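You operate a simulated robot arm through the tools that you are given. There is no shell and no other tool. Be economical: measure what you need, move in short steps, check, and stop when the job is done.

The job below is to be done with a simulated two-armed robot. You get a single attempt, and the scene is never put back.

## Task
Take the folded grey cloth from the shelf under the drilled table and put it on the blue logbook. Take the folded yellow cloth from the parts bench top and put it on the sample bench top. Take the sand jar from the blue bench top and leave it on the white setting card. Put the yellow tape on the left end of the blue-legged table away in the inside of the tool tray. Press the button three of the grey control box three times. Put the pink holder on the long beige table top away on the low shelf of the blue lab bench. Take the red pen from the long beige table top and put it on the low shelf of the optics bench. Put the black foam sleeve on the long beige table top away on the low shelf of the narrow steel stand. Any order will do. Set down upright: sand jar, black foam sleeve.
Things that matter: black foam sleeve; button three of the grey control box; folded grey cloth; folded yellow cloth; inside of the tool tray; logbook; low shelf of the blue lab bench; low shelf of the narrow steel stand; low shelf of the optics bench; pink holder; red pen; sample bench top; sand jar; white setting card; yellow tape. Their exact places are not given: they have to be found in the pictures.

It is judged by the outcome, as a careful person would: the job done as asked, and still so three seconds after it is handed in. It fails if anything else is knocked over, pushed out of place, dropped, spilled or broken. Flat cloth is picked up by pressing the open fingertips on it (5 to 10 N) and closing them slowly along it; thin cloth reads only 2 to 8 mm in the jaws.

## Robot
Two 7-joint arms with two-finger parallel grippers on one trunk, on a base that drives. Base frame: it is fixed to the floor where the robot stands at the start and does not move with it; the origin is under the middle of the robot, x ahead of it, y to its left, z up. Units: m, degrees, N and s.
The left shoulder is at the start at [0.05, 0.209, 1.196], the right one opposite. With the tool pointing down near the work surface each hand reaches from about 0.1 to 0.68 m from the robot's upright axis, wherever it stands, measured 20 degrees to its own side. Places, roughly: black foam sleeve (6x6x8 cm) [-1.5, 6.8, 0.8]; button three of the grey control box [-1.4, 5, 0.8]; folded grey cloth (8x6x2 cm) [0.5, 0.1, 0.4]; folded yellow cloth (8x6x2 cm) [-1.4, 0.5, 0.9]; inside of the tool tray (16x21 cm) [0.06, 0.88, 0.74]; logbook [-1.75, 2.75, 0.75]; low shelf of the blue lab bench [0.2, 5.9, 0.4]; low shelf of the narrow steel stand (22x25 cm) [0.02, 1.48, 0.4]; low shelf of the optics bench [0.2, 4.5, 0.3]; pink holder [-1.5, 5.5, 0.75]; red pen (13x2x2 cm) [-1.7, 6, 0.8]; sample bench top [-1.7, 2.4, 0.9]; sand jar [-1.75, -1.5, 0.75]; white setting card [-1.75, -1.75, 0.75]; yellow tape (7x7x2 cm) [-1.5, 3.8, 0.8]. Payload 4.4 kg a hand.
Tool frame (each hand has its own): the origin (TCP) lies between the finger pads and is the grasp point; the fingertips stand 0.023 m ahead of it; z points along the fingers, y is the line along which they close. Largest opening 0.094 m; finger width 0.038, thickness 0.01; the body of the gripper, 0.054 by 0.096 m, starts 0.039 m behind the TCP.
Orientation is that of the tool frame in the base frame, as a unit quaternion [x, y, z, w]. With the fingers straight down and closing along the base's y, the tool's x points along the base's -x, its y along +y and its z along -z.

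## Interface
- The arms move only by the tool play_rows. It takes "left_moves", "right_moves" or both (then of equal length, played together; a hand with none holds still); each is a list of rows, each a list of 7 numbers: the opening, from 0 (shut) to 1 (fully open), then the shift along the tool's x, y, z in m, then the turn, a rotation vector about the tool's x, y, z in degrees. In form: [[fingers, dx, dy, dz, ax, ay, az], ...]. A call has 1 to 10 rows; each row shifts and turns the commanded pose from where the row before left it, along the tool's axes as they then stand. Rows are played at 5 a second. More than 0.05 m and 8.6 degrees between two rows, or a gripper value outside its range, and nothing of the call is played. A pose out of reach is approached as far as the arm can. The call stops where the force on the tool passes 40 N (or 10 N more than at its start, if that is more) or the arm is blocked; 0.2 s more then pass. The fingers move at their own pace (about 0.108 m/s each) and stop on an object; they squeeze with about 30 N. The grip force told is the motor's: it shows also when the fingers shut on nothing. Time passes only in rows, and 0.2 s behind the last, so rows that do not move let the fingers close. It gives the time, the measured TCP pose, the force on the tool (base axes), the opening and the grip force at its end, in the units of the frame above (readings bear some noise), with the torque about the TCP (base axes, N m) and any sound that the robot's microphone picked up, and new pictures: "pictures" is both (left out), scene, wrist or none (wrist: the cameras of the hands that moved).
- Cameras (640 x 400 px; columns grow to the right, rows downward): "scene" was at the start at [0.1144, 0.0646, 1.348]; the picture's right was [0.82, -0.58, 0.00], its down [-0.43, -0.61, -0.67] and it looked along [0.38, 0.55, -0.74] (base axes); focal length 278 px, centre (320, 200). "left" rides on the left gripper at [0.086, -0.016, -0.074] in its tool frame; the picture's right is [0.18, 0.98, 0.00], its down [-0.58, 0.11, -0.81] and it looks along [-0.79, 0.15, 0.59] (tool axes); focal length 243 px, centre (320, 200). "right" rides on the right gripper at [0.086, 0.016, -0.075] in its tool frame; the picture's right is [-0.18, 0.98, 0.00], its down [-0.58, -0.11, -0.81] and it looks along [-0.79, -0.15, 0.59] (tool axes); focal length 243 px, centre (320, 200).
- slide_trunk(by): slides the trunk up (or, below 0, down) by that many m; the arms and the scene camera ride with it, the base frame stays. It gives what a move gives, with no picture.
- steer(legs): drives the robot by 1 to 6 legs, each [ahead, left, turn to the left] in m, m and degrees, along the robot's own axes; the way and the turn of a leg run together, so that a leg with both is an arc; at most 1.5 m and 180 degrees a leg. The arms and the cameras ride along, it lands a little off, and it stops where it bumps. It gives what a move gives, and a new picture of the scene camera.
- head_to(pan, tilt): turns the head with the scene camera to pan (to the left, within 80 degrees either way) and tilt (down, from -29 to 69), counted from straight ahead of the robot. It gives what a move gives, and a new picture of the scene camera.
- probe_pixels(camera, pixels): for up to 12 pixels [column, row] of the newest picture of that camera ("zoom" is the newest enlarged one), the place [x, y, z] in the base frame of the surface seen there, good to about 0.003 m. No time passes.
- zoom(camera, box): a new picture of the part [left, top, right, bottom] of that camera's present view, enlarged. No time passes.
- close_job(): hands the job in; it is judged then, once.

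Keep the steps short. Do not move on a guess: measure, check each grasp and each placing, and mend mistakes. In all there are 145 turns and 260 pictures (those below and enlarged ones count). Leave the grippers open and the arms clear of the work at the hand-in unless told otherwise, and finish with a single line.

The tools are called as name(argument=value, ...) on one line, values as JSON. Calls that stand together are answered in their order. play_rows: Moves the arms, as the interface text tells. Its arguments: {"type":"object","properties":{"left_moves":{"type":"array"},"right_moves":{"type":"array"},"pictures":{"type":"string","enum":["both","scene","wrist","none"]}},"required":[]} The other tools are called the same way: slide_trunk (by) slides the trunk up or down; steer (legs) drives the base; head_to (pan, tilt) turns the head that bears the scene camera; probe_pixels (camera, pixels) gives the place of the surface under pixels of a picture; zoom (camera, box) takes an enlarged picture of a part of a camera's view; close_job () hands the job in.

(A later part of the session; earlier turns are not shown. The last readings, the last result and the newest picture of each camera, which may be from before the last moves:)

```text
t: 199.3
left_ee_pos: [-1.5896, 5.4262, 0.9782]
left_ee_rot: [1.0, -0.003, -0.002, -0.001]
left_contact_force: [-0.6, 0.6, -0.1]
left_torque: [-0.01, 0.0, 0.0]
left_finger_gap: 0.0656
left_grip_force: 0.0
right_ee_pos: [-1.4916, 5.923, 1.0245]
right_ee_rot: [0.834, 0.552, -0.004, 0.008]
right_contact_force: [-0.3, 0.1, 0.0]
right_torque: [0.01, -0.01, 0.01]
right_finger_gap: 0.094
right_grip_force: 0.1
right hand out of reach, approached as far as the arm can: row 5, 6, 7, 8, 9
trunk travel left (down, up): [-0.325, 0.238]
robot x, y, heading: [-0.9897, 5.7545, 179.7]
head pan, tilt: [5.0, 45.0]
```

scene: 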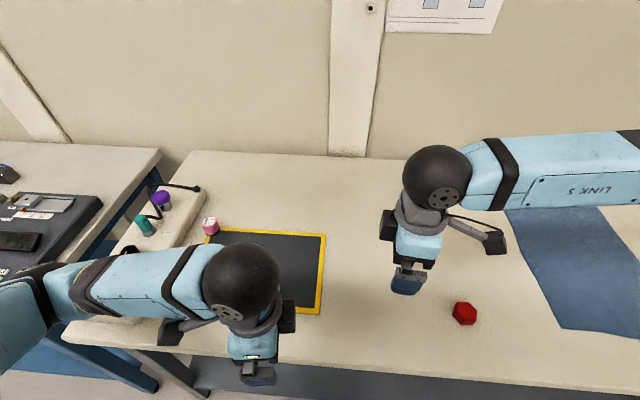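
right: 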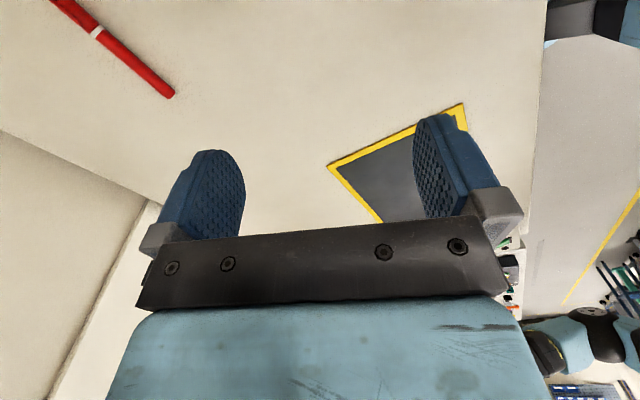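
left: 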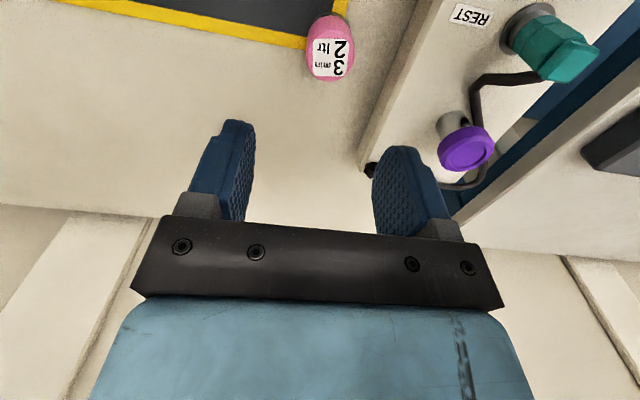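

The right wrist limits again; I will fetch the pen from a base position further north. First the pink holder: I measure it in the left view.

probe_pixels(camera="left", pixels=[[330, 40], [308, 45], [353, 45], [330, 20], [330, 78], [395, 80]])

probe_pixels(camera="right", pixels=[[172, 95], [97, 32], [60, 3], [130, 62]])

```text
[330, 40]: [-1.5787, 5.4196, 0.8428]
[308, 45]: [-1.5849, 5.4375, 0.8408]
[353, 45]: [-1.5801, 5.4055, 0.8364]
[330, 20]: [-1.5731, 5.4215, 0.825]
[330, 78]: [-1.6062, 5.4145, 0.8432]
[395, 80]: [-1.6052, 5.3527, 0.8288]
```

```text
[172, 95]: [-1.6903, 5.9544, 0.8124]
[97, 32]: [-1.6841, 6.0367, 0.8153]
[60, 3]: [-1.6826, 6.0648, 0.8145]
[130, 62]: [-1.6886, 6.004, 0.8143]
```

Holder centre is ≈(-1.590,5.419). I descend and grasp it.

play_rows(left_moves=[[0.6, 0, 0.007, 0.037, 0, 0, 0], [0.6, 0, 0, 0.038, 0, 0, 0], [0.6, 0, 0, 0.038, 0, 0, 0], [0.6, 0, 0, 0.037, 0, 0, 0], [0.6, 0, 0, 0, 0, 0, 0], [0.4, 0, 0, 0, 0, 0, 0], [0.2, 0, 0, 0, 0, 0, 0], [0.1, 0, 0, 0, 0, 0, 0], [0.1, 0, 0, 0, 0, 0, 0]], pictures="wrist")

```text
t: 201.3
left_ee_pos: [-1.5882, 5.4192, 0.8284]
left_ee_rot: [1.0, -0.002, -0.001, -0.002]
left_contact_force: [-0.8, 0.7, -0.4]
left_torque: [0.0, 0.02, 0.0]
left_finger_gap: 0.0387
left_grip_force: 30.1
right_ee_pos: [-1.4931, 5.9238, 1.0241]
right_ee_rot: [0.834, 0.552, -0.005, 0.007]
right_contact_force: [-0.5, 0.0, -0.7]
right_torque: [0.02, -0.02, 0.0]
right_finger_gap: 0.0938
right_grip_force: 0.1
trunk travel left (down, up): [-0.325, 0.238]
robot x, y, heading: [-0.9903, 5.7588, 179.7]
head pan, tilt: [5.0, 45.0]
```

left: 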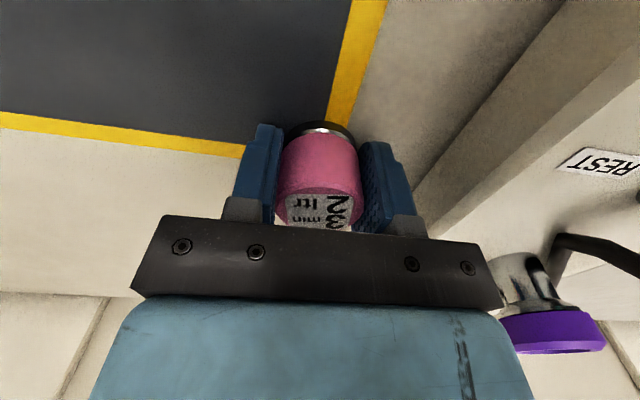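

Gripped (39 mm). I lift and retract it, then shift the base 0.3 m north for the pen.

play_rows(left_moves=[[0.1, 0, 0, -0.045, 0, 0, 0], [0.1, 0, 0, -0.045, 0, 0, 0], [0.1, 0, 0, -0.045, 0, 0, 0], [0.1, 0.04, 0, -0.02, 0, 0, 0], [0.1, 0.045, 0, 0, 0, 0, 0], [0.1, 0.045, 0, 0, 0, 0, 0], [0.1, 0.045, 0, 0, 0, 0, 0], [0.1, 0.045, 0, 0, 0, 0, 0], [0.1, 0.045, 0, 0, 0, 0, 0]], pictures="none")

steer(legs=[[-0.03, 0, 0], [0, -0.34, 0], [0.03, 0, 0]])

```text
t: 203.3
left_ee_pos: [-1.3213, 5.4187, 0.9819]
left_ee_rot: [1.0, -0.003, -0.003, -0.003]
left_contact_force: [-0.6, 0.2, -0.6]
left_torque: [0.03, -0.04, 0.03]
left_finger_gap: 0.0385
left_grip_force: 29.4
right_ee_pos: [-1.4907, 5.9235, 1.0256]
right_ee_rot: [0.834, 0.552, -0.004, 0.008]
right_contact_force: [0.1, 0.4, 0.5]
right_torque: [0.0, 0.02, 0.02]
right_finger_gap: 0.0938
right_grip_force: 0.0
trunk travel left (down, up): [-0.325, 0.238]
robot x, y, heading: [-0.988, 5.7599, 179.9]
head pan, tilt: [5.0, 45.0]
```

```text
t: 207.7
left_ee_pos: [-1.3219, 5.7571, 0.9808]
left_ee_rot: [1.0, -0.002, -0.002, -0.002]
left_contact_force: [-0.4, 0.1, -0.9]
left_torque: [0.0, -0.02, -0.04]
left_finger_gap: 0.0389
left_grip_force: 29.8
right_ee_pos: [-1.4924, 6.2617, 1.0245]
right_ee_rot: [0.834, 0.552, -0.003, 0.009]
right_contact_force: [-0.4, 0.5, 0.1]
right_torque: [-0.02, -0.03, 0.03]
right_finger_gap: 0.0942
right_grip_force: 0.0
trunk travel left (down, up): [-0.325, 0.238]
robot x, y, heading: [-0.9875, 6.0941, 179.9]
head pan, tilt: [5.0, 45.0]
```

scene: 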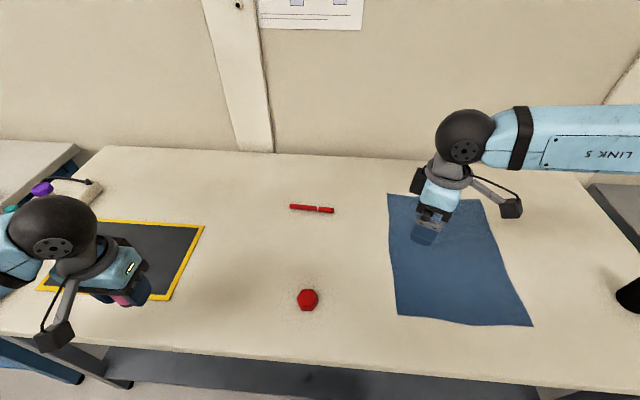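

The pen lies at ≈(-1.686,6.017). I move the right hand over to its lateral position, align the yaw, and advance.

play_rows(right_moves=[[1, -0.0446, 0.0189, 0, 0, 0, 0], [1, -0.0446, 0.0189, 0, 0, 0, 0], [1, -0.0446, 0.0189, 0, 0, 0, 0], [1, -0.0446, 0.0189, 0, 0, 0, 0], [1, -0.0446, 0.0189, 0, 0, 0, 0], [1, 0, 0, 0, 0, 0, -8.5], [1, 0, 0, 0, 0, 0, -8.5], [1, -0.003, -0.0475, 0, 0, 0, 0], [1, -0.003, -0.0475, 0, 0, 0, 0], [1, -0.003, -0.0475, 0, 0, 0, 0]], pictures="wrist")

```text
t: 209.9
left_ee_pos: [-1.3224, 5.7573, 0.9805]
left_ee_rot: [1.0, -0.002, -0.003, -0.003]
left_contact_force: [0.8, -0.6, -1.3]
left_torque: [-0.02, 0.03, 0.02]
left_finger_gap: 0.0387
left_grip_force: 29.8
right_ee_pos: [-1.5038, 6.0226, 1.029]
right_ee_rot: [0.776, 0.63, -0.005, 0.007]
right_contact_force: [0.4, -1.0, -0.3]
right_torque: [-0.03, 0.02, -0.03]
right_finger_gap: 0.094
right_grip_force: 0.1
right hand out of reach, approached as far as the arm can: row 7, 8, 9, 10
trunk travel left (down, up): [-0.325, 0.238]
robot x, y, heading: [-0.9879, 6.0941, 179.9]
head pan, tilt: [5.0, 45.0]
```

right: 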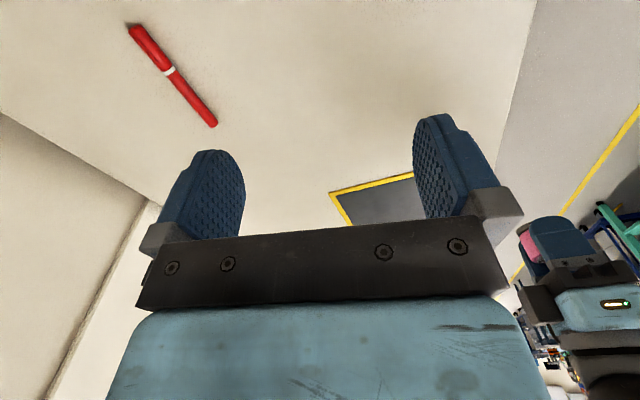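

Still limited in this direction, so I rotate the right wrist the other way round (172°) to align with the pen.

play_rows(right_moves=[[1, 0, 0, 0, 0, 0, 8.6], [1, 0, 0, 0, 0, 0, 8.6], [1, 0, 0, 0, 0, 0, 8.6], [1, 0, 0, 0, 0, 0, 8.6], [1, 0, 0, 0, 0, 0, 8.6], [1, 0, 0, 0, 0, 0, 8.6], [1, 0, 0, 0, 0, 0, 8.6], [1, 0, 0, 0, 0, 0, 8.6], [1, 0, 0, 0, 0, 0, 8.6], [1, 0, 0, 0, 0, 0, 8.6]], pictures="none")

play_rows(right_moves=[[1, 0, 0, 0, 0, 0, 8.6], [1, 0, 0, 0, 0, 0, 8.6], [1, 0, 0, 0, 0, 0, 8.6], [1, 0, 0, 0, 0, 0, 8.6], [1, 0, 0, 0, 0, 0, 8.6], [1, 0, 0, 0, 0, 0, 8.6], [1, 0, 0, 0, 0, 0, 8.6], [1, 0, 0, 0, 0, 0, 8.6], [1, 0, 0, 0, 0, 0, 8.6], [1, 0, 0, 0, 0, 0, 8.6]], pictures="none")

```text
t: 212.1
left_ee_pos: [-1.3227, 5.7576, 0.9813]
left_ee_rot: [1.0, -0.001, -0.002, -0.002]
left_contact_force: [-0.1, -0.8, -1.2]
left_torque: [-0.01, 0.0, 0.0]
left_finger_gap: 0.0387
left_grip_force: 29.4
right_ee_pos: [-1.5032, 6.0221, 1.029]
right_ee_rot: [0.998, -0.068, 0.001, 0.01]
right_contact_force: [-0.9, -0.3, -0.6]
right_torque: [-0.01, -0.03, -0.02]
right_finger_gap: 0.094
right_grip_force: 0.0
trunk travel left (down, up): [-0.325, 0.238]
robot x, y, heading: [-0.9834, 6.1023, 180.1]
head pan, tilt: [5.0, 45.0]
```

```text
t: 214.3
left_ee_pos: [-1.3219, 5.7568, 0.9813]
left_ee_rot: [1.0, -0.002, -0.002, -0.002]
left_contact_force: [0.6, 0.4, -1.8]
left_torque: [-0.02, 0.03, 0.01]
left_finger_gap: 0.0386
left_grip_force: 30.3
right_ee_pos: [-1.503, 6.0224, 1.0294]
right_ee_rot: [-0.684, 0.73, -0.007, -0.004]
right_contact_force: [0.0, 0.0, 0.6]
right_torque: [-0.04, -0.02, -0.01]
right_finger_gap: 0.0941
right_grip_force: 0.1
trunk travel left (down, up): [-0.325, 0.238]
robot x, y, heading: [-0.9818, 6.0995, 179.8]
head pan, tilt: [5.0, 45.0]
```

The wrist is aligned. I move above the pen and part-way down.

play_rows(right_moves=[[1, 0.0044, 0.0457, 0, 0, 0, 0], [1, 0.0044, 0.0457, 0, 0, 0, 0], [1, 0.0044, 0.0457, 0, 0, 0, 0], [1, 0.0044, 0.0457, 0, 0, 0, 0], [1, 0, 0, 0.045, 0, 0, 0], [1, 0, 0, 0.045, 0, 0, 0], [1, 0, 0, 0, 0, 0, 0]], pictures="wrist")

```text
t: 215.9
left_ee_pos: [-1.3211, 5.7567, 0.9814]
left_ee_rot: [1.0, -0.002, -0.003, -0.001]
left_contact_force: [0.9, 0.2, -1.2]
left_torque: [0.0, -0.03, 0.03]
left_finger_gap: 0.0384
left_grip_force: 30.1
right_ee_pos: [-1.6875, 6.0138, 0.94]
right_ee_rot: [-0.685, 0.729, -0.007, -0.005]
right_contact_force: [-0.1, 0.7, 0.0]
right_torque: [0.03, -0.01, 0.0]
right_finger_gap: 0.094
right_grip_force: 0.1
trunk travel left (down, up): [-0.325, 0.238]
robot x, y, heading: [-0.9876, 6.095, 179.9]
head pan, tilt: [5.0, 45.0]
```

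right: 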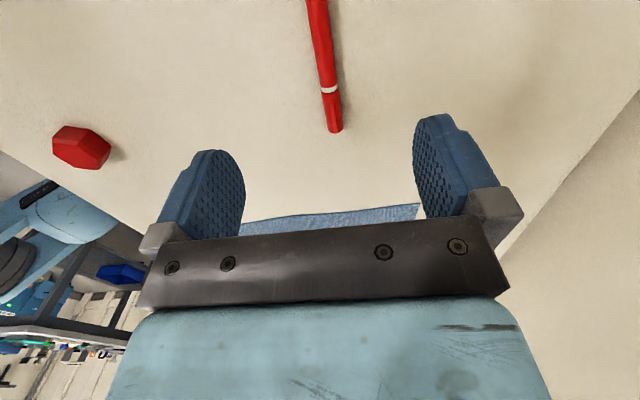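

The pen is centred between the fingers. I descend to z≈0.826 and close.

play_rows(right_moves=[[1, 0, 0, 0.04, 0, 0, 0], [1, 0, 0, 0.04, 0, 0, 0], [1, 0, 0, 0.032, 0, 0, 0], [0.7, 0, 0, 0, 0, 0, 0], [0.4, 0, 0, 0, 0, 0, 0], [0.2, 0, 0, 0, 0, 0, 0], [0, 0, 0, 0, 0, 0, 0], [0, 0, 0, 0, 0, 0, 0]], pictures="wrist")

```text
t: 217.7
left_ee_pos: [-1.3216, 5.758, 0.9812]
left_ee_rot: [1.0, -0.002, -0.001, -0.002]
left_contact_force: [0.7, 0.4, -0.7]
left_torque: [0.0, 0.01, -0.01]
left_finger_gap: 0.0384
left_grip_force: 30.1
right_ee_pos: [-1.6862, 6.0119, 0.8263]
right_ee_rot: [-0.684, 0.729, -0.008, -0.004]
right_contact_force: [-0.9, -0.2, -0.2]
right_torque: [-0.01, 0.02, 0.03]
right_finger_gap: 0.0146
right_grip_force: 30.2
trunk travel left (down, up): [-0.325, 0.238]
robot x, y, heading: [-0.9871, 6.0969, 179.6]
head pan, tilt: [5.0, 45.0]
```

right: 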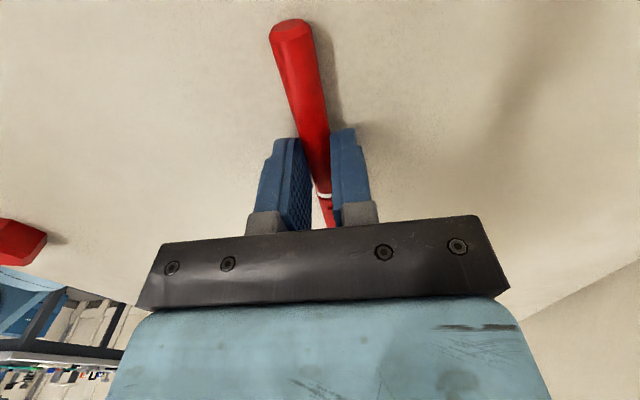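

Pen gripped (15 mm). I lift, retract, back up and turn to face the blue lab bench.

play_rows(right_moves=[[0, 0, 0, -0.045, 0, 0, 0], [0, 0, 0, -0.045, 0, 0, 0], [0, 0, 0, -0.045, 0, 0, 0], [0, 0, 0, -0.045, 0, 0, 0], [0, 0, -0.045, 0, 0, 0, 0], [0, 0, -0.045, 0, 0, 0, 0], [0, 0, -0.045, 0, 0, 0, 0], [0, 0, -0.045, 0, 0, 0, 0], [0, 0, -0.045, 0, 0, 0, 0], [0, 0, -0.045, 0, 0, 0, 0]], pictures="none")

steer(legs=[[-0.3, 0, 0], [0, 0, 180]])

head_to(pan=0, tilt=35)

```text
t: 219.9
left_ee_pos: [-1.3211, 5.757, 0.982]
left_ee_rot: [1.0, -0.002, -0.003, -0.002]
left_contact_force: [1.1, 0.9, -1.1]
left_torque: [0.01, -0.02, 0.02]
left_finger_gap: 0.0383
left_grip_force: 30.2
right_ee_pos: [-1.4168, 5.9981, 1.0078]
right_ee_rot: [-0.684, 0.73, -0.007, -0.005]
right_contact_force: [0.8, -0.4, 0.6]
right_torque: [0.05, 0.02, 0.01]
right_finger_gap: 0.0146
right_grip_force: 29.9
trunk travel left (down, up): [-0.325, 0.238]
robot x, y, heading: [-0.9836, 6.0942, 179.7]
head pan, tilt: [5.0, 45.0]
```

```text
t: 229.3
left_ee_pos: [-0.3557, 6.4351, 0.9812]
left_ee_rot: [0.001, 1.0, -0.002, 0.001]
left_contact_force: [0.3, 0.1, -1.1]
left_torque: [0.0, 0.03, -0.02]
left_finger_gap: 0.0381
left_grip_force: 29.7
right_ee_pos: [-0.2594, 6.1947, 1.0063]
right_ee_rot: [0.728, 0.686, 0.005, -0.008]
right_contact_force: [0.1, -0.7, -0.7]
right_torque: [-0.05, 0.0, 0.0]
right_finger_gap: 0.0142
right_grip_force: 30.1
trunk travel left (down, up): [-0.325, 0.238]
robot x, y, heading: [-0.6882, 6.0954, -0.1]
head pan, tilt: [5.0, 45.0]
```

scene: 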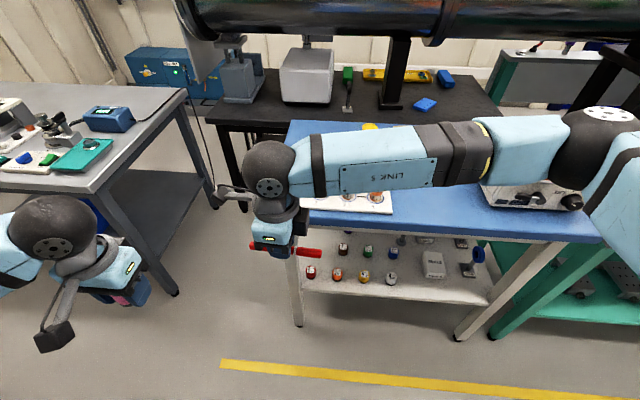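

```text
t: 230.0
left_ee_pos: [-0.355, 6.4346, 0.9813]
left_ee_rot: [0.0, 1.0, -0.001, 0.001]
left_contact_force: [1.0, -0.7, -1.4]
left_torque: [0.0, 0.0, 0.01]
left_finger_gap: 0.0382
left_grip_force: 30.0
right_ee_pos: [-0.2592, 6.1945, 1.006]
right_ee_rot: [0.727, 0.686, 0.005, -0.007]
right_contact_force: [-0.4, -0.3, -0.2]
right_torque: [0.01, 0.0, -0.05]
right_finger_gap: 0.0144
right_grip_force: 29.8
trunk travel left (down, up): [-0.325, 0.238]
robot x, y, heading: [-0.6879, 6.0908, -0.0]
head pan, tilt: [0.0, 35.0]
```

scene: 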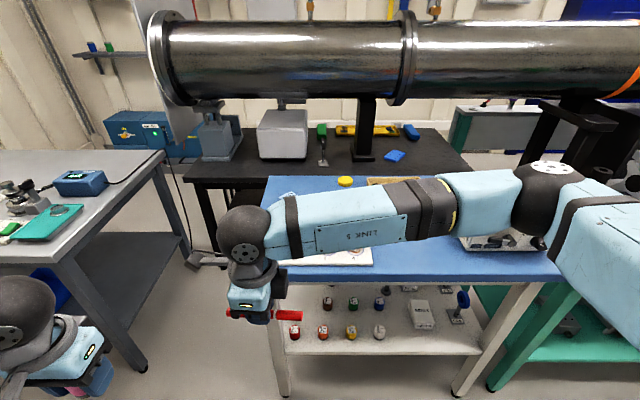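

The blue lab bench is ahead, with its low shelf at (390,340). I measure the shelf, objects on it and edges.

probe_pixels(camera="scene", pixels=[[300, 350], [340, 350], [460, 345], [400, 340], [323, 330], [420, 315], [380, 350], [400, 275], [280, 285], [515, 280], [285, 352], [450, 325]])

zoom(camera="scene", box=[250, 260, 550, 400])

```text
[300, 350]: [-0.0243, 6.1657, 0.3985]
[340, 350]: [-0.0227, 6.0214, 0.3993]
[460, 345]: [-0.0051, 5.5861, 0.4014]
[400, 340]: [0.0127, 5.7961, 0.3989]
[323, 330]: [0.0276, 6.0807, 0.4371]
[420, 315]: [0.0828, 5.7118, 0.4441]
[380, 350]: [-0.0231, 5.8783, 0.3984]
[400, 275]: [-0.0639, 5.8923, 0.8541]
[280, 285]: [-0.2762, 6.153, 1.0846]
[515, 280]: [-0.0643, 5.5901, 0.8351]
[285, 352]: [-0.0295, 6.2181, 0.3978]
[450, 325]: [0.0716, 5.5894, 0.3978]
```

```text
2.13 times, centred on (400, 330) of scene
```

zoom: 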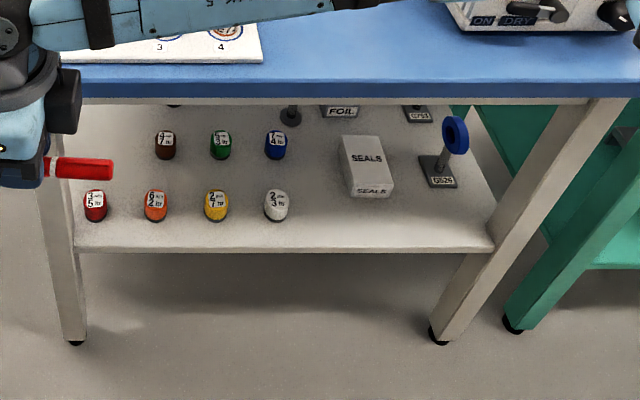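

The shelf is at z=0.398 with a free spot at ≈(0.015,5.80), and the bench front edge is x≈-0.064. I shift south opposite that spot and lower the trunk.

steer(legs=[[0.08, -0.4, 0]])

slide_trunk(by=-0.32)

```text
t: 234.0
left_ee_pos: [-0.2769, 6.0383, 0.9808]
left_ee_rot: [-0.001, 1.0, -0.002, 0.002]
left_contact_force: [0.9, -1.1, -1.3]
left_torque: [0.0, 0.01, -0.03]
left_finger_gap: 0.0382
left_grip_force: 30.1
right_ee_pos: [-0.1787, 5.7966, 1.0082]
right_ee_rot: [0.727, 0.687, 0.004, -0.007]
right_contact_force: [0.2, -0.1, -0.9]
right_torque: [0.03, -0.01, -0.03]
right_finger_gap: 0.0144
right_grip_force: 30.0
trunk travel left (down, up): [-0.325, 0.238]
robot x, y, heading: [-0.612, 5.6961, 0.3]
head pan, tilt: [0.0, 35.0]
```

scene: 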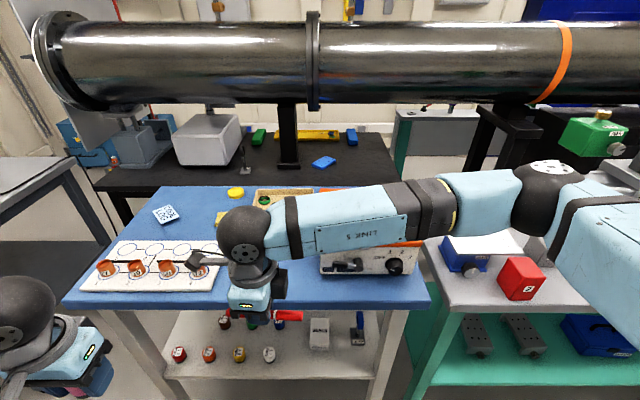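

```text
t: 237.2
left_ee_pos: [-0.2765, 6.0384, 0.6613]
left_ee_rot: [0.0, 1.0, -0.002, 0.002]
left_contact_force: [0.3, 0.0, -0.7]
left_torque: [0.0, -0.01, 0.04]
left_finger_gap: 0.0382
left_grip_force: 30.1
right_ee_pos: [-0.1792, 5.7973, 0.687]
right_ee_rot: [0.727, 0.687, 0.006, -0.007]
right_contact_force: [0.7, 0.8, 0.2]
right_torque: [-0.04, -0.01, 0.01]
right_finger_gap: 0.0144
right_grip_force: 30.0
trunk travel left (down, up): [-0.005, 0.558]
robot x, y, heading: [-0.6095, 5.696, -0.1]
head pan, tilt: [0.0, 35.0]
```

I move the right hand aside to the right and bring the left hand down and across in front of the free spot.

play_rows(right_moves=[[0, -0.0449, -0.0135, 0, 0, 0, 0], [0, -0.0449, -0.0135, 0, 0, 0, 0], [0, -0.0449, -0.0135, 0, 0, 0, 0], [0, -0.0449, -0.0135, 0, 0, 0, 0], [0, -0.0449, -0.0135, 0, 0, 0, 0], [0, 0, 0, 0, 0, 0, 0], [0, 0, 0, 0, 0, 0, 0], [0, 0, 0, 0, 0, 0, 0], [0, 0, 0, 0, 0, 0, 0]], left_moves=[[0.1, 0, 0, 0.04, 0, 0, 0], [0.1, 0, 0, 0.04, 0, 0, 0], [0.1, 0, 0, 0.04, 0, 0, 0], [0.1, 0, 0, 0.04, 0, 0, 0], [0.1, 0, -0.047, 0, 0, 0, 0], [0.1, 0, -0.047, 0, 0, 0, 0], [0.1, 0, -0.047, 0, 0, 0, 0], [0.1, 0, -0.047, 0, 0, 0, 0], [0.1, 0, -0.047, 0, 0, 0, 0]], pictures="scene")

```text
t: 238.6
left_ee_pos: [-0.2757, 5.9657, 0.5012]
left_ee_rot: [0.012, 1.0, 0.006, 0.0]
left_contact_force: [-3.6, 27.5, 3.8]
left_torque: [-2.27, 0.3, -2.94]
left_finger_gap: 0.0385
left_grip_force: 29.3
right_ee_pos: [-0.26, 5.5788, 0.6844]
right_ee_rot: [0.728, 0.685, 0.006, -0.007]
right_contact_force: [-0.9, 0.0, -1.2]
right_torque: [0.02, 0.0, -0.01]
right_finger_gap: 0.0144
right_grip_force: 30.2
trunk travel left (down, up): [-0.005, 0.558]
robot x, y, heading: [-0.6074, 5.6972, 0.0]
head pan, tilt: [0.0, 35.0]
stopped in row 6 (left hand): the force on the tool passed its limit at 154 N (the readings are from after the stop); the commanded pose is now the measured one
```

scene: 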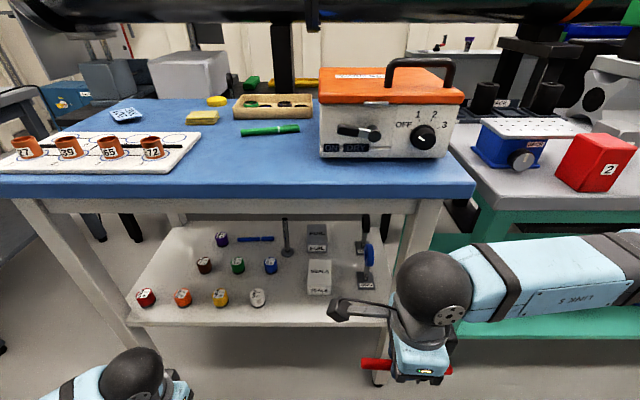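

The left hand bumped something on its inner side (likely my own front housing). I back it off, go forward first, then across.

play_rows(left_moves=[[0.1, 0, 0.015, 0, 0, 0, 0], [0.1, -0.045, 0, 0, 0, 0, 0], [0.1, -0.045, 0, 0, 0, 0, 0], [0.1, -0.03, 0, 0, 0, 0, 0], [0.1, 0, -0.045, 0, 0, 0, 0], [0.1, 0, -0.045, 0, 0, 0, 0], [0.1, 0, -0.045, 0, 0, 0, 0], [0.1, 0, -0.045, 0, 0, 0, 0]])

```text
t: 240.4
left_ee_pos: [-0.1582, 5.7978, 0.5011]
left_ee_rot: [0.012, 1.0, 0.006, 0.001]
left_contact_force: [-0.4, 0.1, -1.2]
left_torque: [-0.01, -0.02, -0.05]
left_finger_gap: 0.0384
left_grip_force: 29.8
right_ee_pos: [-0.2605, 5.5784, 0.6836]
right_ee_rot: [0.728, 0.686, 0.005, -0.007]
right_contact_force: [-0.2, 0.2, -0.1]
right_torque: [0.02, -0.03, 0.01]
right_finger_gap: 0.0144
right_grip_force: 29.7
trunk travel left (down, up): [-0.005, 0.558]
robot x, y, heading: [-0.6118, 5.6948, 0.1]
head pan, tilt: [0.0, 35.0]
```

scene: 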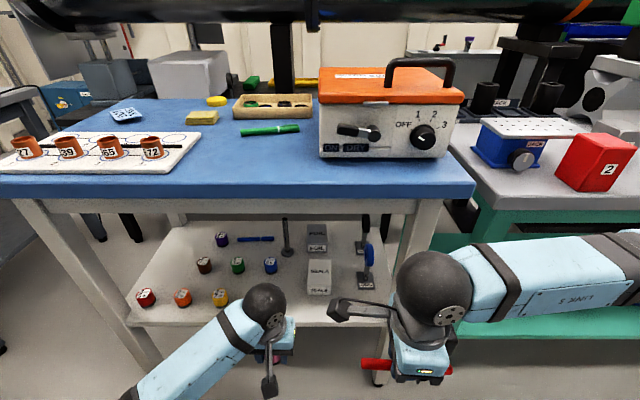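
left: 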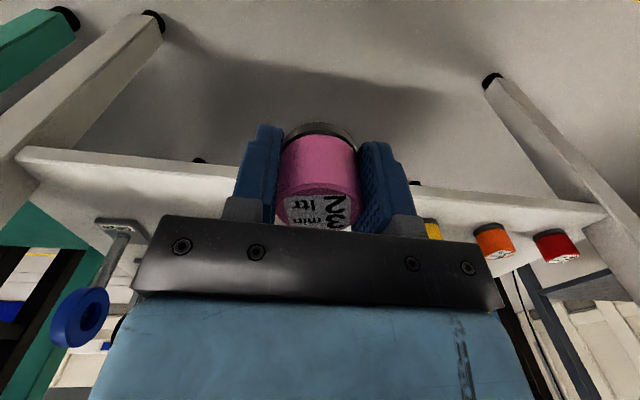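

probe_pixels(camera="scene", pixels=[[258, 297], [221, 299], [308, 275], [319, 292], [330, 275], [285, 325], [300, 310], [235, 206]])

```text
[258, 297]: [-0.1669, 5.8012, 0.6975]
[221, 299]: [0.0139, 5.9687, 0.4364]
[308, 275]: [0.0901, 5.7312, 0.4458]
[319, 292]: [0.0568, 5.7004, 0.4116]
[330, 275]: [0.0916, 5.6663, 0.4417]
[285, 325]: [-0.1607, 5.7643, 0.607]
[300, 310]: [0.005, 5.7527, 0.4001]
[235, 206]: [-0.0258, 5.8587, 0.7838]
```

The spot (0.0,5.785) is clear of the white bottle (y≈5.86) and SEALS box (x>0.057). I advance and lower.

play_rows(left_moves=[[0.1, -0.0395, -0.0033, 0, 0, 0, 0], [0.1, -0.0395, -0.0033, 0, 0, 0, 0], [0.1, -0.0395, -0.0033, 0, 0, 0, 0], [0.1, -0.0395, -0.0033, 0, 0, 0, 0], [0.1, 0, 0, 0.03, 0, 0, 0], [0.1, 0, 0, 0.03, 0, 0, 0], [0.1, 0, 0, 0.008, 0, 0, 0], [0.1, 0, 0, 0, 0, 0, 0]])

```text
t: 242.2
left_ee_pos: [-0.0018, 5.7813, 0.4308]
left_ee_rot: [0.011, 1.0, 0.005, 0.001]
left_contact_force: [1.0, -0.2, -0.6]
left_torque: [0.0, 0.0, 0.0]
left_finger_gap: 0.0385
left_grip_force: 30.1
right_ee_pos: [-0.2611, 5.5775, 0.683]
right_ee_rot: [0.728, 0.686, 0.005, -0.007]
right_contact_force: [0.2, -0.1, 0.2]
right_torque: [0.01, -0.02, 0.02]
right_finger_gap: 0.0146
right_grip_force: 29.7
trunk travel left (down, up): [-0.005, 0.558]
robot x, y, heading: [-0.6128, 5.6965, -0.1]
head pan, tilt: [0.0, 35.0]
```

scene: 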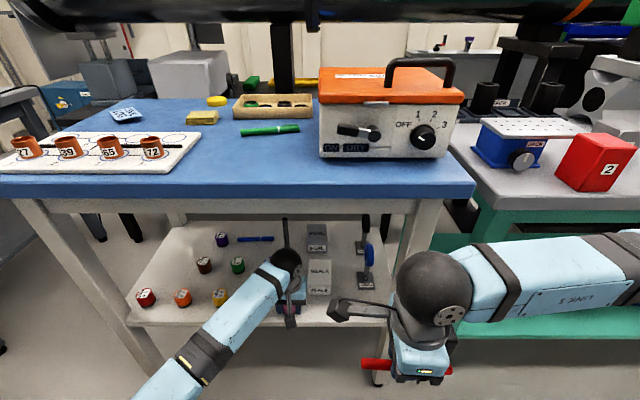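
left: 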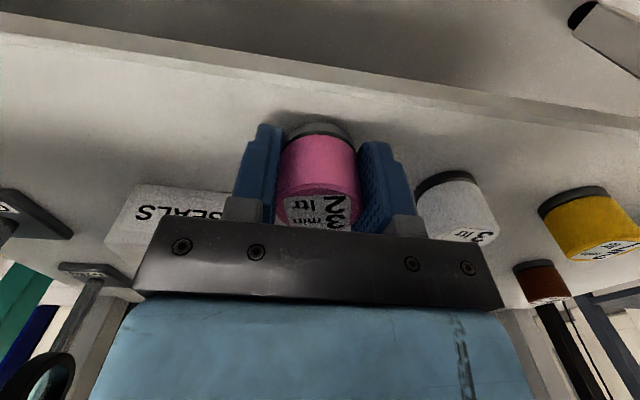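

The spot is clear. I lower 3 mm, open just enough, rise, and withdraw.

play_rows(left_moves=[[0.1, 0, 0, 0.003, 0, 0, 0], [0.3, 0, 0, 0, 0, 0, 0], [0.55, 0, 0, 0, 0, 0, 0], [0.55, 0, 0, 0, 0, 0, 0], [0.55, 0, 0, -0.04, 0, 0, 0], [0.55, 0, 0, -0.035, 0, 0, 0], [0.55, 0.045, 0, 0, 0, 0, 0], [0.55, 0.045, 0, 0, 0, 0, 0], [0.55, 0.045, 0, 0, 0, 0, 0], [0.55, 0, 0, 0, 0, 0, 0]], pictures="wrist")

```text
t: 244.3
left_ee_pos: [-0.0787, 5.7964, 0.5616]
left_ee_rot: [0.007, 0.997, 0.019, 0.073]
left_contact_force: [0.5, -0.1, -0.4]
left_torque: [-0.02, 0.0, 0.0]
left_finger_gap: 0.0516
left_grip_force: 0.1
right_ee_pos: [-0.2595, 5.577, 0.6797]
right_ee_rot: [0.728, 0.686, 0.006, -0.006]
right_contact_force: [0.6, -0.6, -0.1]
right_torque: [0.03, 0.03, -0.01]
right_finger_gap: 0.0143
right_grip_force: 30.2
trunk travel left (down, up): [-0.005, 0.558]
robot x, y, heading: [-0.6086, 5.6962, 0.1]
head pan, tilt: [0.0, 35.0]
stopped in row 10 (left hand): the arm was blocked; the commanded pose is now the measured one
```

left: 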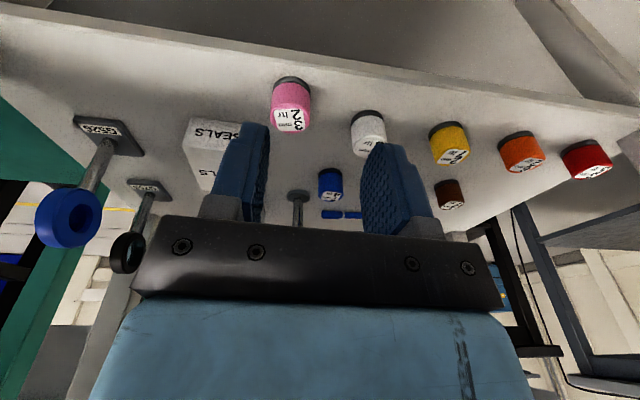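

The pink holder stands on the shelf. The left arm brushed something while retreating, so I pull straight out with the base.

steer(legs=[[-0.2, 0, 0]])

```text
t: 245.9
left_ee_pos: [-0.2806, 5.7949, 0.5616]
left_ee_rot: [0.007, 0.997, 0.016, 0.07]
left_contact_force: [-0.4, 0.3, 0.6]
left_torque: [0.01, -0.02, 0.0]
left_finger_gap: 0.0518
left_grip_force: 0.1
right_ee_pos: [-0.4599, 5.5788, 0.6841]
right_ee_rot: [0.727, 0.687, 0.005, -0.007]
right_contact_force: [-0.8, -0.7, -0.9]
right_torque: [-0.03, -0.02, 0.01]
right_finger_gap: 0.0146
right_grip_force: 29.8
trunk travel left (down, up): [-0.005, 0.558]
robot x, y, heading: [-0.8089, 5.6999, 0.3]
head pan, tilt: [0.0, 35.0]
```

scene: 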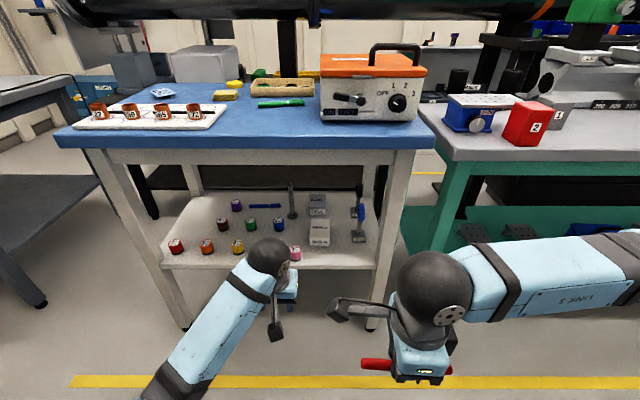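

All is intact. I drive south to the teal-legged optics bench.

steer(legs=[[0, -1.0, 0]])

```text
t: 255.0
left_ee_pos: [-0.2812, 4.7934, 0.5629]
left_ee_rot: [0.012, 0.997, 0.017, 0.071]
left_contact_force: [-0.7, 0.0, 0.2]
left_torque: [-0.01, 0.02, 0.01]
left_finger_gap: 0.0517
left_grip_force: 0.1
right_ee_pos: [-0.4636, 4.5792, 0.6833]
right_ee_rot: [0.731, 0.682, 0.005, -0.008]
right_contact_force: [0.3, 0.2, 0.0]
right_torque: [0.02, 0.02, 0.02]
right_finger_gap: 0.0144
right_grip_force: 29.9
trunk travel left (down, up): [-0.005, 0.558]
robot x, y, heading: [-0.8127, 4.6991, -0.5]
head pan, tilt: [0.0, 35.0]
```

scene: 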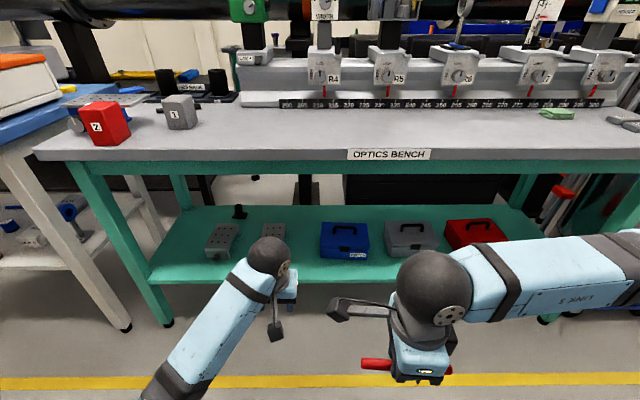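

Optics bench ahead, with a teal low shelf. I measure free shelf areas and edges.

probe_pixels(camera="scene", pixels=[[200, 270], [320, 268], [385, 265], [430, 262], [240, 265], [345, 245], [300, 250], [360, 172], [470, 255], [410, 235], [345, 275], [345, 170]])

```text
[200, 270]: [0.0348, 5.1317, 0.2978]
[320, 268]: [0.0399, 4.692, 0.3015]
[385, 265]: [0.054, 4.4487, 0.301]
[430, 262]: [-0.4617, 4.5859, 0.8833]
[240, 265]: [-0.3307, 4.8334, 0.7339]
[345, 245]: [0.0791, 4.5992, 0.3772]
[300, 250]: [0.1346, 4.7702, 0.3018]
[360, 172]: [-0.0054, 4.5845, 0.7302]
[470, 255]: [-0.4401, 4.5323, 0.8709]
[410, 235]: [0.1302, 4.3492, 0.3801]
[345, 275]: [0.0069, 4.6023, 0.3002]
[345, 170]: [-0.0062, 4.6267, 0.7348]
```

Shelf z=0.30, free front strip at ≈(0.04,4.75), bench underside edge z≈0.73 at x≈-0.005. I tuck the left hand first, then drive into position.

play_rows(left_moves=[[0.6, 0, 0.047, -0.02, 0, 0, 0], [0.6, 0, 0.047, -0.02, 0, 0, 0], [0.6, 0, 0.047, -0.02, 0, 0, 0], [0.6, 0, 0.047, -0.02, 0, 0, 0], [0.6, 0, 0.047, -0.02, 0, 0, 0], [0.6, 0.045, 0, -0.01, 0, 0, 0], [0.6, 0.045, 0, -0.01, 0, 0, 0], [0.6, 0.045, 0, -0.01, 0, 0, 0], [0.6, 0, 0, 0, 0, 0, 0]], pictures="none")

steer(legs=[[0.26, 0.18, 0.5]])

```text
refused: row 1 steps farther than a row can; nothing moved
```

```text
t: 257.2
left_ee_pos: [-0.0187, 4.9753, 0.563]
left_ee_rot: [0.008, 0.997, 0.018, 0.07]
left_contact_force: [0.2, -0.3, -0.2]
left_torque: [0.03, 0.01, 0.0]
left_finger_gap: 0.0516
left_grip_force: 0.0
right_ee_pos: [-0.1991, 4.7589, 0.6837]
right_ee_rot: [0.728, 0.686, 0.006, -0.007]
right_contact_force: [0.0, -0.1, -0.4]
right_torque: [0.0, 0.01, -0.01]
right_finger_gap: 0.0142
right_grip_force: 29.9
trunk travel left (down, up): [-0.005, 0.558]
robot x, y, heading: [-0.5528, 4.8788, -0.2]
head pan, tilt: [0.0, 35.0]
```

scene: 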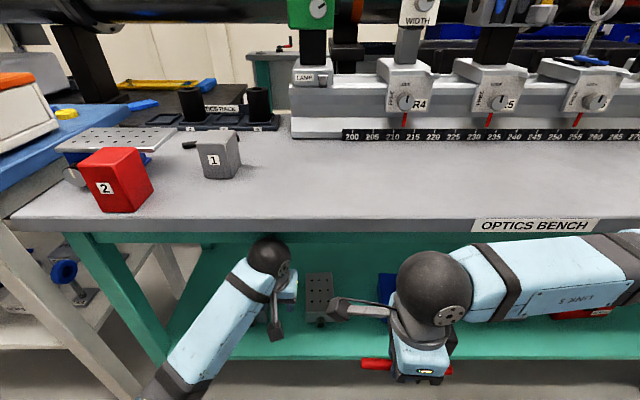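

The arm call was refused (step too long) but the drive went through without contact. I retract the left hand now.

play_rows(left_moves=[[0.6, 0.04, 0, 0, 0, 0, 0], [0.6, 0.04, 0, 0, 0, 0, 0], [0.6, 0.03, 0, 0, 0, 0, 0], [0.6, 0, 0.045, -0.015, 0, 0, 0], [0.6, 0, 0.045, -0.015, 0, 0, 0], [0.6, 0, 0.045, -0.015, 0, 0, 0], [0.6, 0, 0.045, -0.015, 0, 0, 0], [0.6, 0, 0.045, -0.015, 0, 0, 0], [0.6, 0, 0, -0.04, 0, 0, 0]], pictures="none")

```text
t: 259.2
left_ee_pos: [-0.1411, 5.1988, 0.6686]
left_ee_rot: [0.008, 0.997, 0.017, 0.072]
left_contact_force: [0.7, -0.7, -0.6]
left_torque: [-0.02, 0.02, 0.02]
left_finger_gap: 0.0563
left_grip_force: 0.1
right_ee_pos: [-0.1993, 4.7581, 0.6835]
right_ee_rot: [0.728, 0.685, 0.006, -0.006]
right_contact_force: [0.4, -0.2, 0.0]
right_torque: [0.01, 0.03, 0.02]
right_finger_gap: 0.0142
right_grip_force: 29.9
trunk travel left (down, up): [-0.005, 0.558]
robot x, y, heading: [-0.5542, 4.8803, -0.3]
head pan, tilt: [0.0, 35.0]
```

Now the right hand: forward a little, down to z≈0.40, then in under the bench.

play_rows(right_moves=[[0, 0.002, 0.04, 0, 0, 0, 0], [0, 0.002, 0.035, 0, 0, 0, 0], [0, 0, 0, 0.047, 0, 0, 0], [0, 0, 0, 0.047, 0, 0, 0], [0, 0, 0, 0.047, 0, 0, 0], [0, 0, 0, 0.047, 0, 0, 0], [0, 0, 0, 0.047, 0, 0, 0], [0, 0, 0, 0.047, 0, 0, 0], [0, 0.002, 0.04, 0, 0, 0, 0], [0, 0.002, 0.04, 0, 0, 0, 0]])

```text
t: 261.4
left_ee_pos: [-0.1414, 5.1997, 0.6696]
left_ee_rot: [0.008, 0.997, 0.017, 0.071]
left_contact_force: [0.7, -0.3, 0.4]
left_torque: [0.01, -0.02, 0.0]
left_finger_gap: 0.0565
left_grip_force: 0.0
right_ee_pos: [-0.0465, 4.7624, 0.4001]
right_ee_rot: [0.728, 0.685, 0.005, -0.008]
right_contact_force: [-0.2, -0.2, -0.9]
right_torque: [0.01, -0.03, -0.02]
right_finger_gap: 0.0145
right_grip_force: 29.9
trunk travel left (down, up): [-0.005, 0.558]
robot x, y, heading: [-0.5477, 4.8787, -0.5]
head pan, tilt: [0.0, 35.0]
```

scene: 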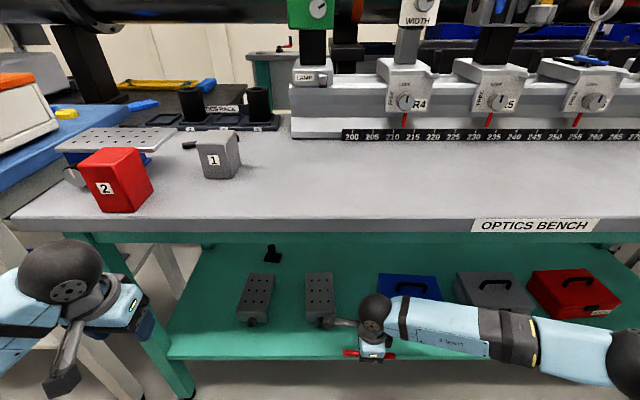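
right: 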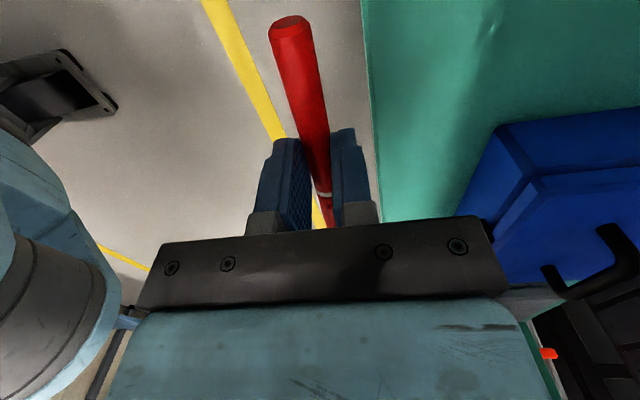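

probe_pixels(camera="scene", pixels=[[312, 318], [320, 280], [385, 290], [345, 358], [300, 345], [250, 320], [320, 340], [345, 322]])

```text
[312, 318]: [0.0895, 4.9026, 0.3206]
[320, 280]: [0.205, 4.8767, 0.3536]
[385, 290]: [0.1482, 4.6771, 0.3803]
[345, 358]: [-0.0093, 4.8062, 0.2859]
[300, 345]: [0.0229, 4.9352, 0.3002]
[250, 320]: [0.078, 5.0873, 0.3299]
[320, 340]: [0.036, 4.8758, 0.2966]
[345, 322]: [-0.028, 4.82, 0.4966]
```

The strip is free from x≈0 to 0.08. I advance to x≈0.035 and lower to just above the shelf.

play_rows(right_moves=[[0, 0.002, 0.04, 0, 0, 0, 0], [0, 0.002, 0.04, 0, 0, 0, 0], [0, 0, 0, 0.03, 0, 0, 0], [0, 0, 0, 0.03, 0, 0, 0], [0, 0, 0, 0.01, 0, 0, 0], [0, 0, 0, 0, 0, 0, 0]], pictures="wrist")

```text
t: 262.8
left_ee_pos: [-0.142, 5.1986, 0.6709]
left_ee_rot: [0.007, 0.997, 0.017, 0.071]
left_contact_force: [0.3, 0.0, 0.2]
left_torque: [0.02, -0.03, -0.02]
left_finger_gap: 0.0562
left_grip_force: 0.0
right_ee_pos: [0.0342, 4.7637, 0.3311]
right_ee_rot: [0.729, 0.685, 0.006, -0.007]
right_contact_force: [0.4, -0.4, -0.7]
right_torque: [0.01, 0.01, 0.02]
right_finger_gap: 0.0143
right_grip_force: 29.4
trunk travel left (down, up): [-0.005, 0.558]
robot x, y, heading: [-0.5497, 4.8762, -0.2]
head pan, tilt: [0.0, 35.0]
```

right: 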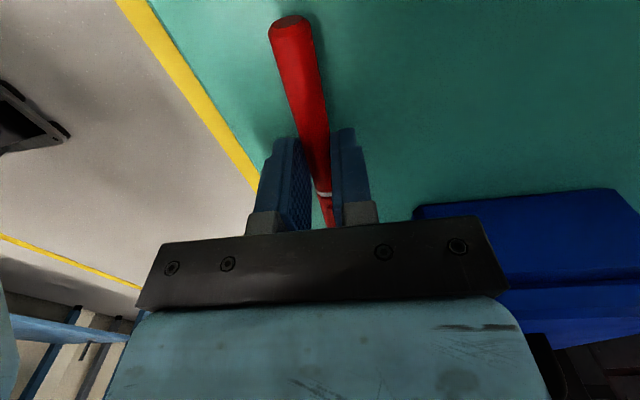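

Good position; I nudge 1 cm further in, lower, open slightly, then rise and withdraw.

play_rows(right_moves=[[0, 0, 0.01, 0, 0, 0, 0], [0, 0, 0, 0.004, 0, 0, 0], [0.15, 0, 0, 0, 0, 0, 0], [0.4, 0, 0, 0, 0, 0, 0], [0.4, 0, 0, 0, 0, 0, 0], [0.4, 0, 0, -0.045, 0, 0, 0], [0.4, 0, 0, -0.03, 0, 0, 0], [0.4, 0, -0.045, 0, 0, 0, 0], [0.4, 0, -0.045, 0, 0, 0, 0], [0.4, 0, -0.045, 0, 0, 0, 0]], pictures="wrist")

```text
t: 265.0
left_ee_pos: [-0.1408, 5.1987, 0.6688]
left_ee_rot: [0.008, 0.997, 0.018, 0.071]
left_contact_force: [0.2, 0.3, 0.0]
left_torque: [0.04, 0.0, -0.03]
left_finger_gap: 0.0563
left_grip_force: 0.0
right_ee_pos: [-0.09, 4.768, 0.4019]
right_ee_rot: [0.728, 0.685, 0.005, -0.007]
right_contact_force: [-0.3, -0.3, 1.1]
right_torque: [0.02, -0.01, -0.02]
right_finger_gap: 0.0377
right_grip_force: 0.0
trunk travel left (down, up): [-0.005, 0.558]
robot x, y, heading: [-0.5482, 4.8745, 0.1]
head pan, tilt: [0.0, 35.0]
```

right: 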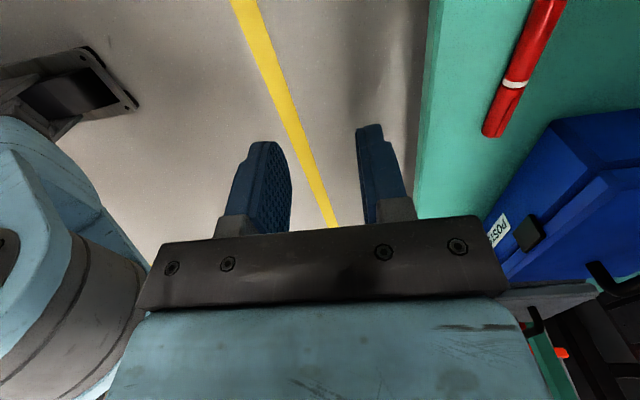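

The pen is on the shelf. I back out, raise the trunk, turn around, and drive to the sleeve end of the long table.

steer(legs=[[-0.15, 0, 0]])

slide_trunk(by=0.4)

steer(legs=[[0, 0, 180], [0, -1.0, 0], [0, -0.75, 0]])

head_to(pan=0, tilt=40)

```text
t: 266.4
left_ee_pos: [-0.2883, 5.1984, 0.6697]
left_ee_rot: [0.009, 0.997, 0.017, 0.072]
left_contact_force: [-0.5, 0.1, 0.7]
left_torque: [0.01, 0.06, 0.0]
left_finger_gap: 0.0565
left_grip_force: 0.0
right_ee_pos: [-0.2386, 4.7683, 0.4022]
right_ee_rot: [0.729, 0.685, 0.006, -0.006]
right_contact_force: [0.1, -0.1, 0.2]
right_torque: [-0.01, -0.02, 0.01]
right_finger_gap: 0.0373
right_grip_force: 0.2
trunk travel left (down, up): [-0.005, 0.558]
robot x, y, heading: [-0.6987, 4.88, -0.2]
head pan, tilt: [0.0, 35.0]
```

scene: 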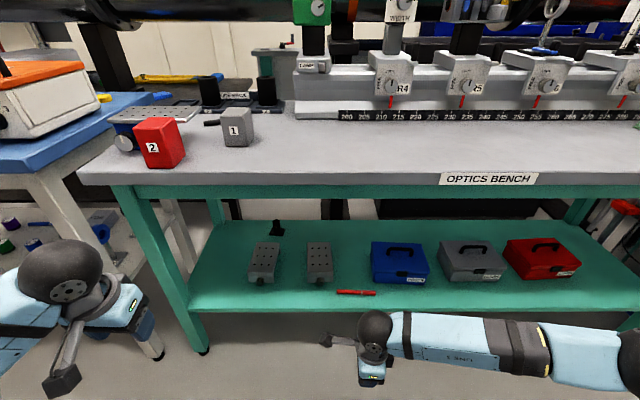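

```text
t: 270.2
left_ee_pos: [-0.2893, 5.1986, 1.0703]
left_ee_rot: [0.009, 0.997, 0.018, 0.071]
left_contact_force: [-0.3, -0.3, -0.1]
left_torque: [0.0, 0.02, -0.01]
left_finger_gap: 0.0564
left_grip_force: 0.0
right_ee_pos: [-0.2378, 4.7677, 0.8026]
right_ee_rot: [0.728, 0.685, 0.005, -0.007]
right_contact_force: [0.0, 0.5, 0.3]
right_torque: [0.0, 0.01, 0.0]
right_finger_gap: 0.0378
right_grip_force: 0.0
trunk travel left (down, up): [-0.405, 0.158]
robot x, y, heading: [-0.6999, 4.8801, 0.1]
head pan, tilt: [0.0, 35.0]
```

```text
t: 293.3
left_ee_pos: [-1.1552, 6.2906, 1.0694]
left_ee_rot: [0.997, 0.01, -0.071, 0.019]
left_contact_force: [-0.4, 0.2, 0.2]
left_torque: [0.0, 0.01, -0.01]
left_finger_gap: 0.0566
left_grip_force: 0.0
right_ee_pos: [-1.2213, 6.7178, 0.8027]
right_ee_rot: [-0.698, 0.716, -0.007, -0.006]
right_contact_force: [-0.8, 1.1, -0.4]
right_torque: [0.0, 0.0, 0.03]
right_finger_gap: 0.0376
right_grip_force: 0.1
trunk travel left (down, up): [-0.405, 0.158]
robot x, y, heading: [-0.7614, 6.62, -177.7]
head pan, tilt: [0.0, 35.0]
```

scene: 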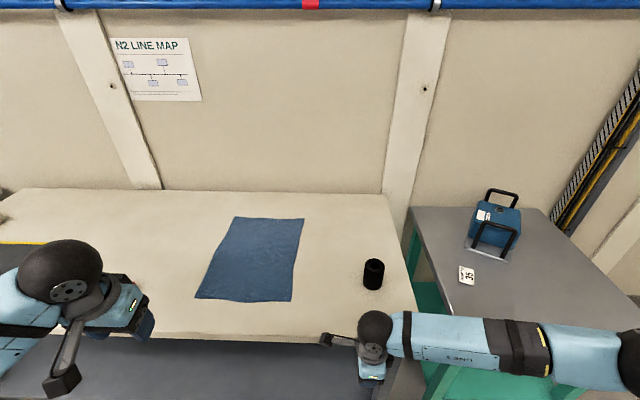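

```text
t: 293.9
left_ee_pos: [-1.1551, 6.2901, 1.0707]
left_ee_rot: [0.997, 0.009, -0.07, 0.019]
left_contact_force: [0.2, 0.1, -0.3]
left_torque: [0.01, 0.01, 0.0]
left_finger_gap: 0.0565
left_grip_force: 0.0
right_ee_pos: [-1.2219, 6.7169, 0.802]
right_ee_rot: [-0.698, 0.716, -0.007, -0.006]
right_contact_force: [-0.2, 0.5, 0.5]
right_torque: [0.01, 0.01, 0.0]
right_finger_gap: 0.0376
right_grip_force: 0.0
trunk travel left (down, up): [-0.405, 0.158]
robot x, y, heading: [-0.7566, 6.6227, -178.1]
head pan, tilt: [0.0, 40.0]
```

scene: 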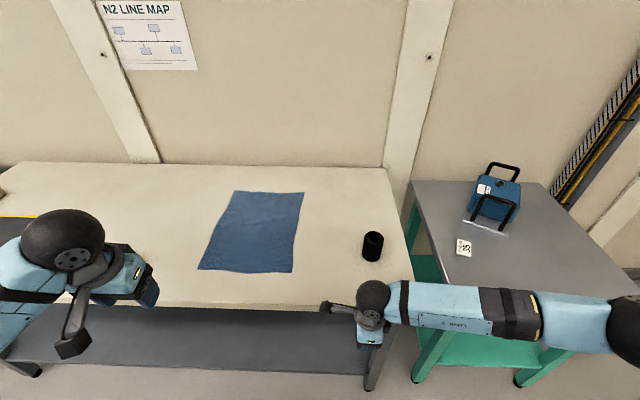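

probe_pixels(camera="scene", pixels=[[373, 236], [364, 237], [382, 238], [372, 252], [371, 260], [380, 300], [405, 290]])

zoom(camera="scene", box=[330, 210, 420, 290])

```text
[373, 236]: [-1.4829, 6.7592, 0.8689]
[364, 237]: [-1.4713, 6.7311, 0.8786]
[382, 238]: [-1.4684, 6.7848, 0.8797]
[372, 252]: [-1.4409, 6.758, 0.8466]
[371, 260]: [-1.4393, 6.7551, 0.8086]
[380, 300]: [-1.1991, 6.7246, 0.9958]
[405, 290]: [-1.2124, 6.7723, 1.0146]
```

```text
5.00 times, centred on (375, 250) of scene
```

zoom: 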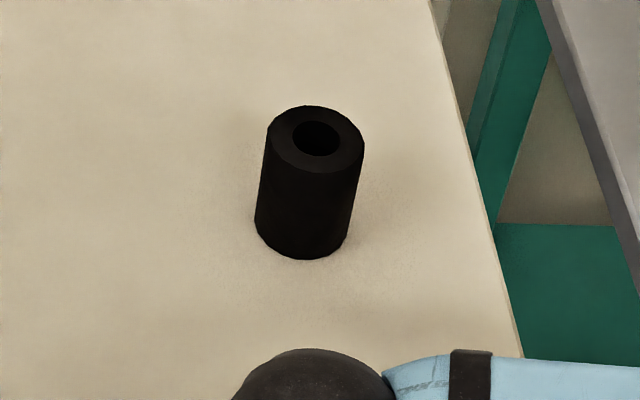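

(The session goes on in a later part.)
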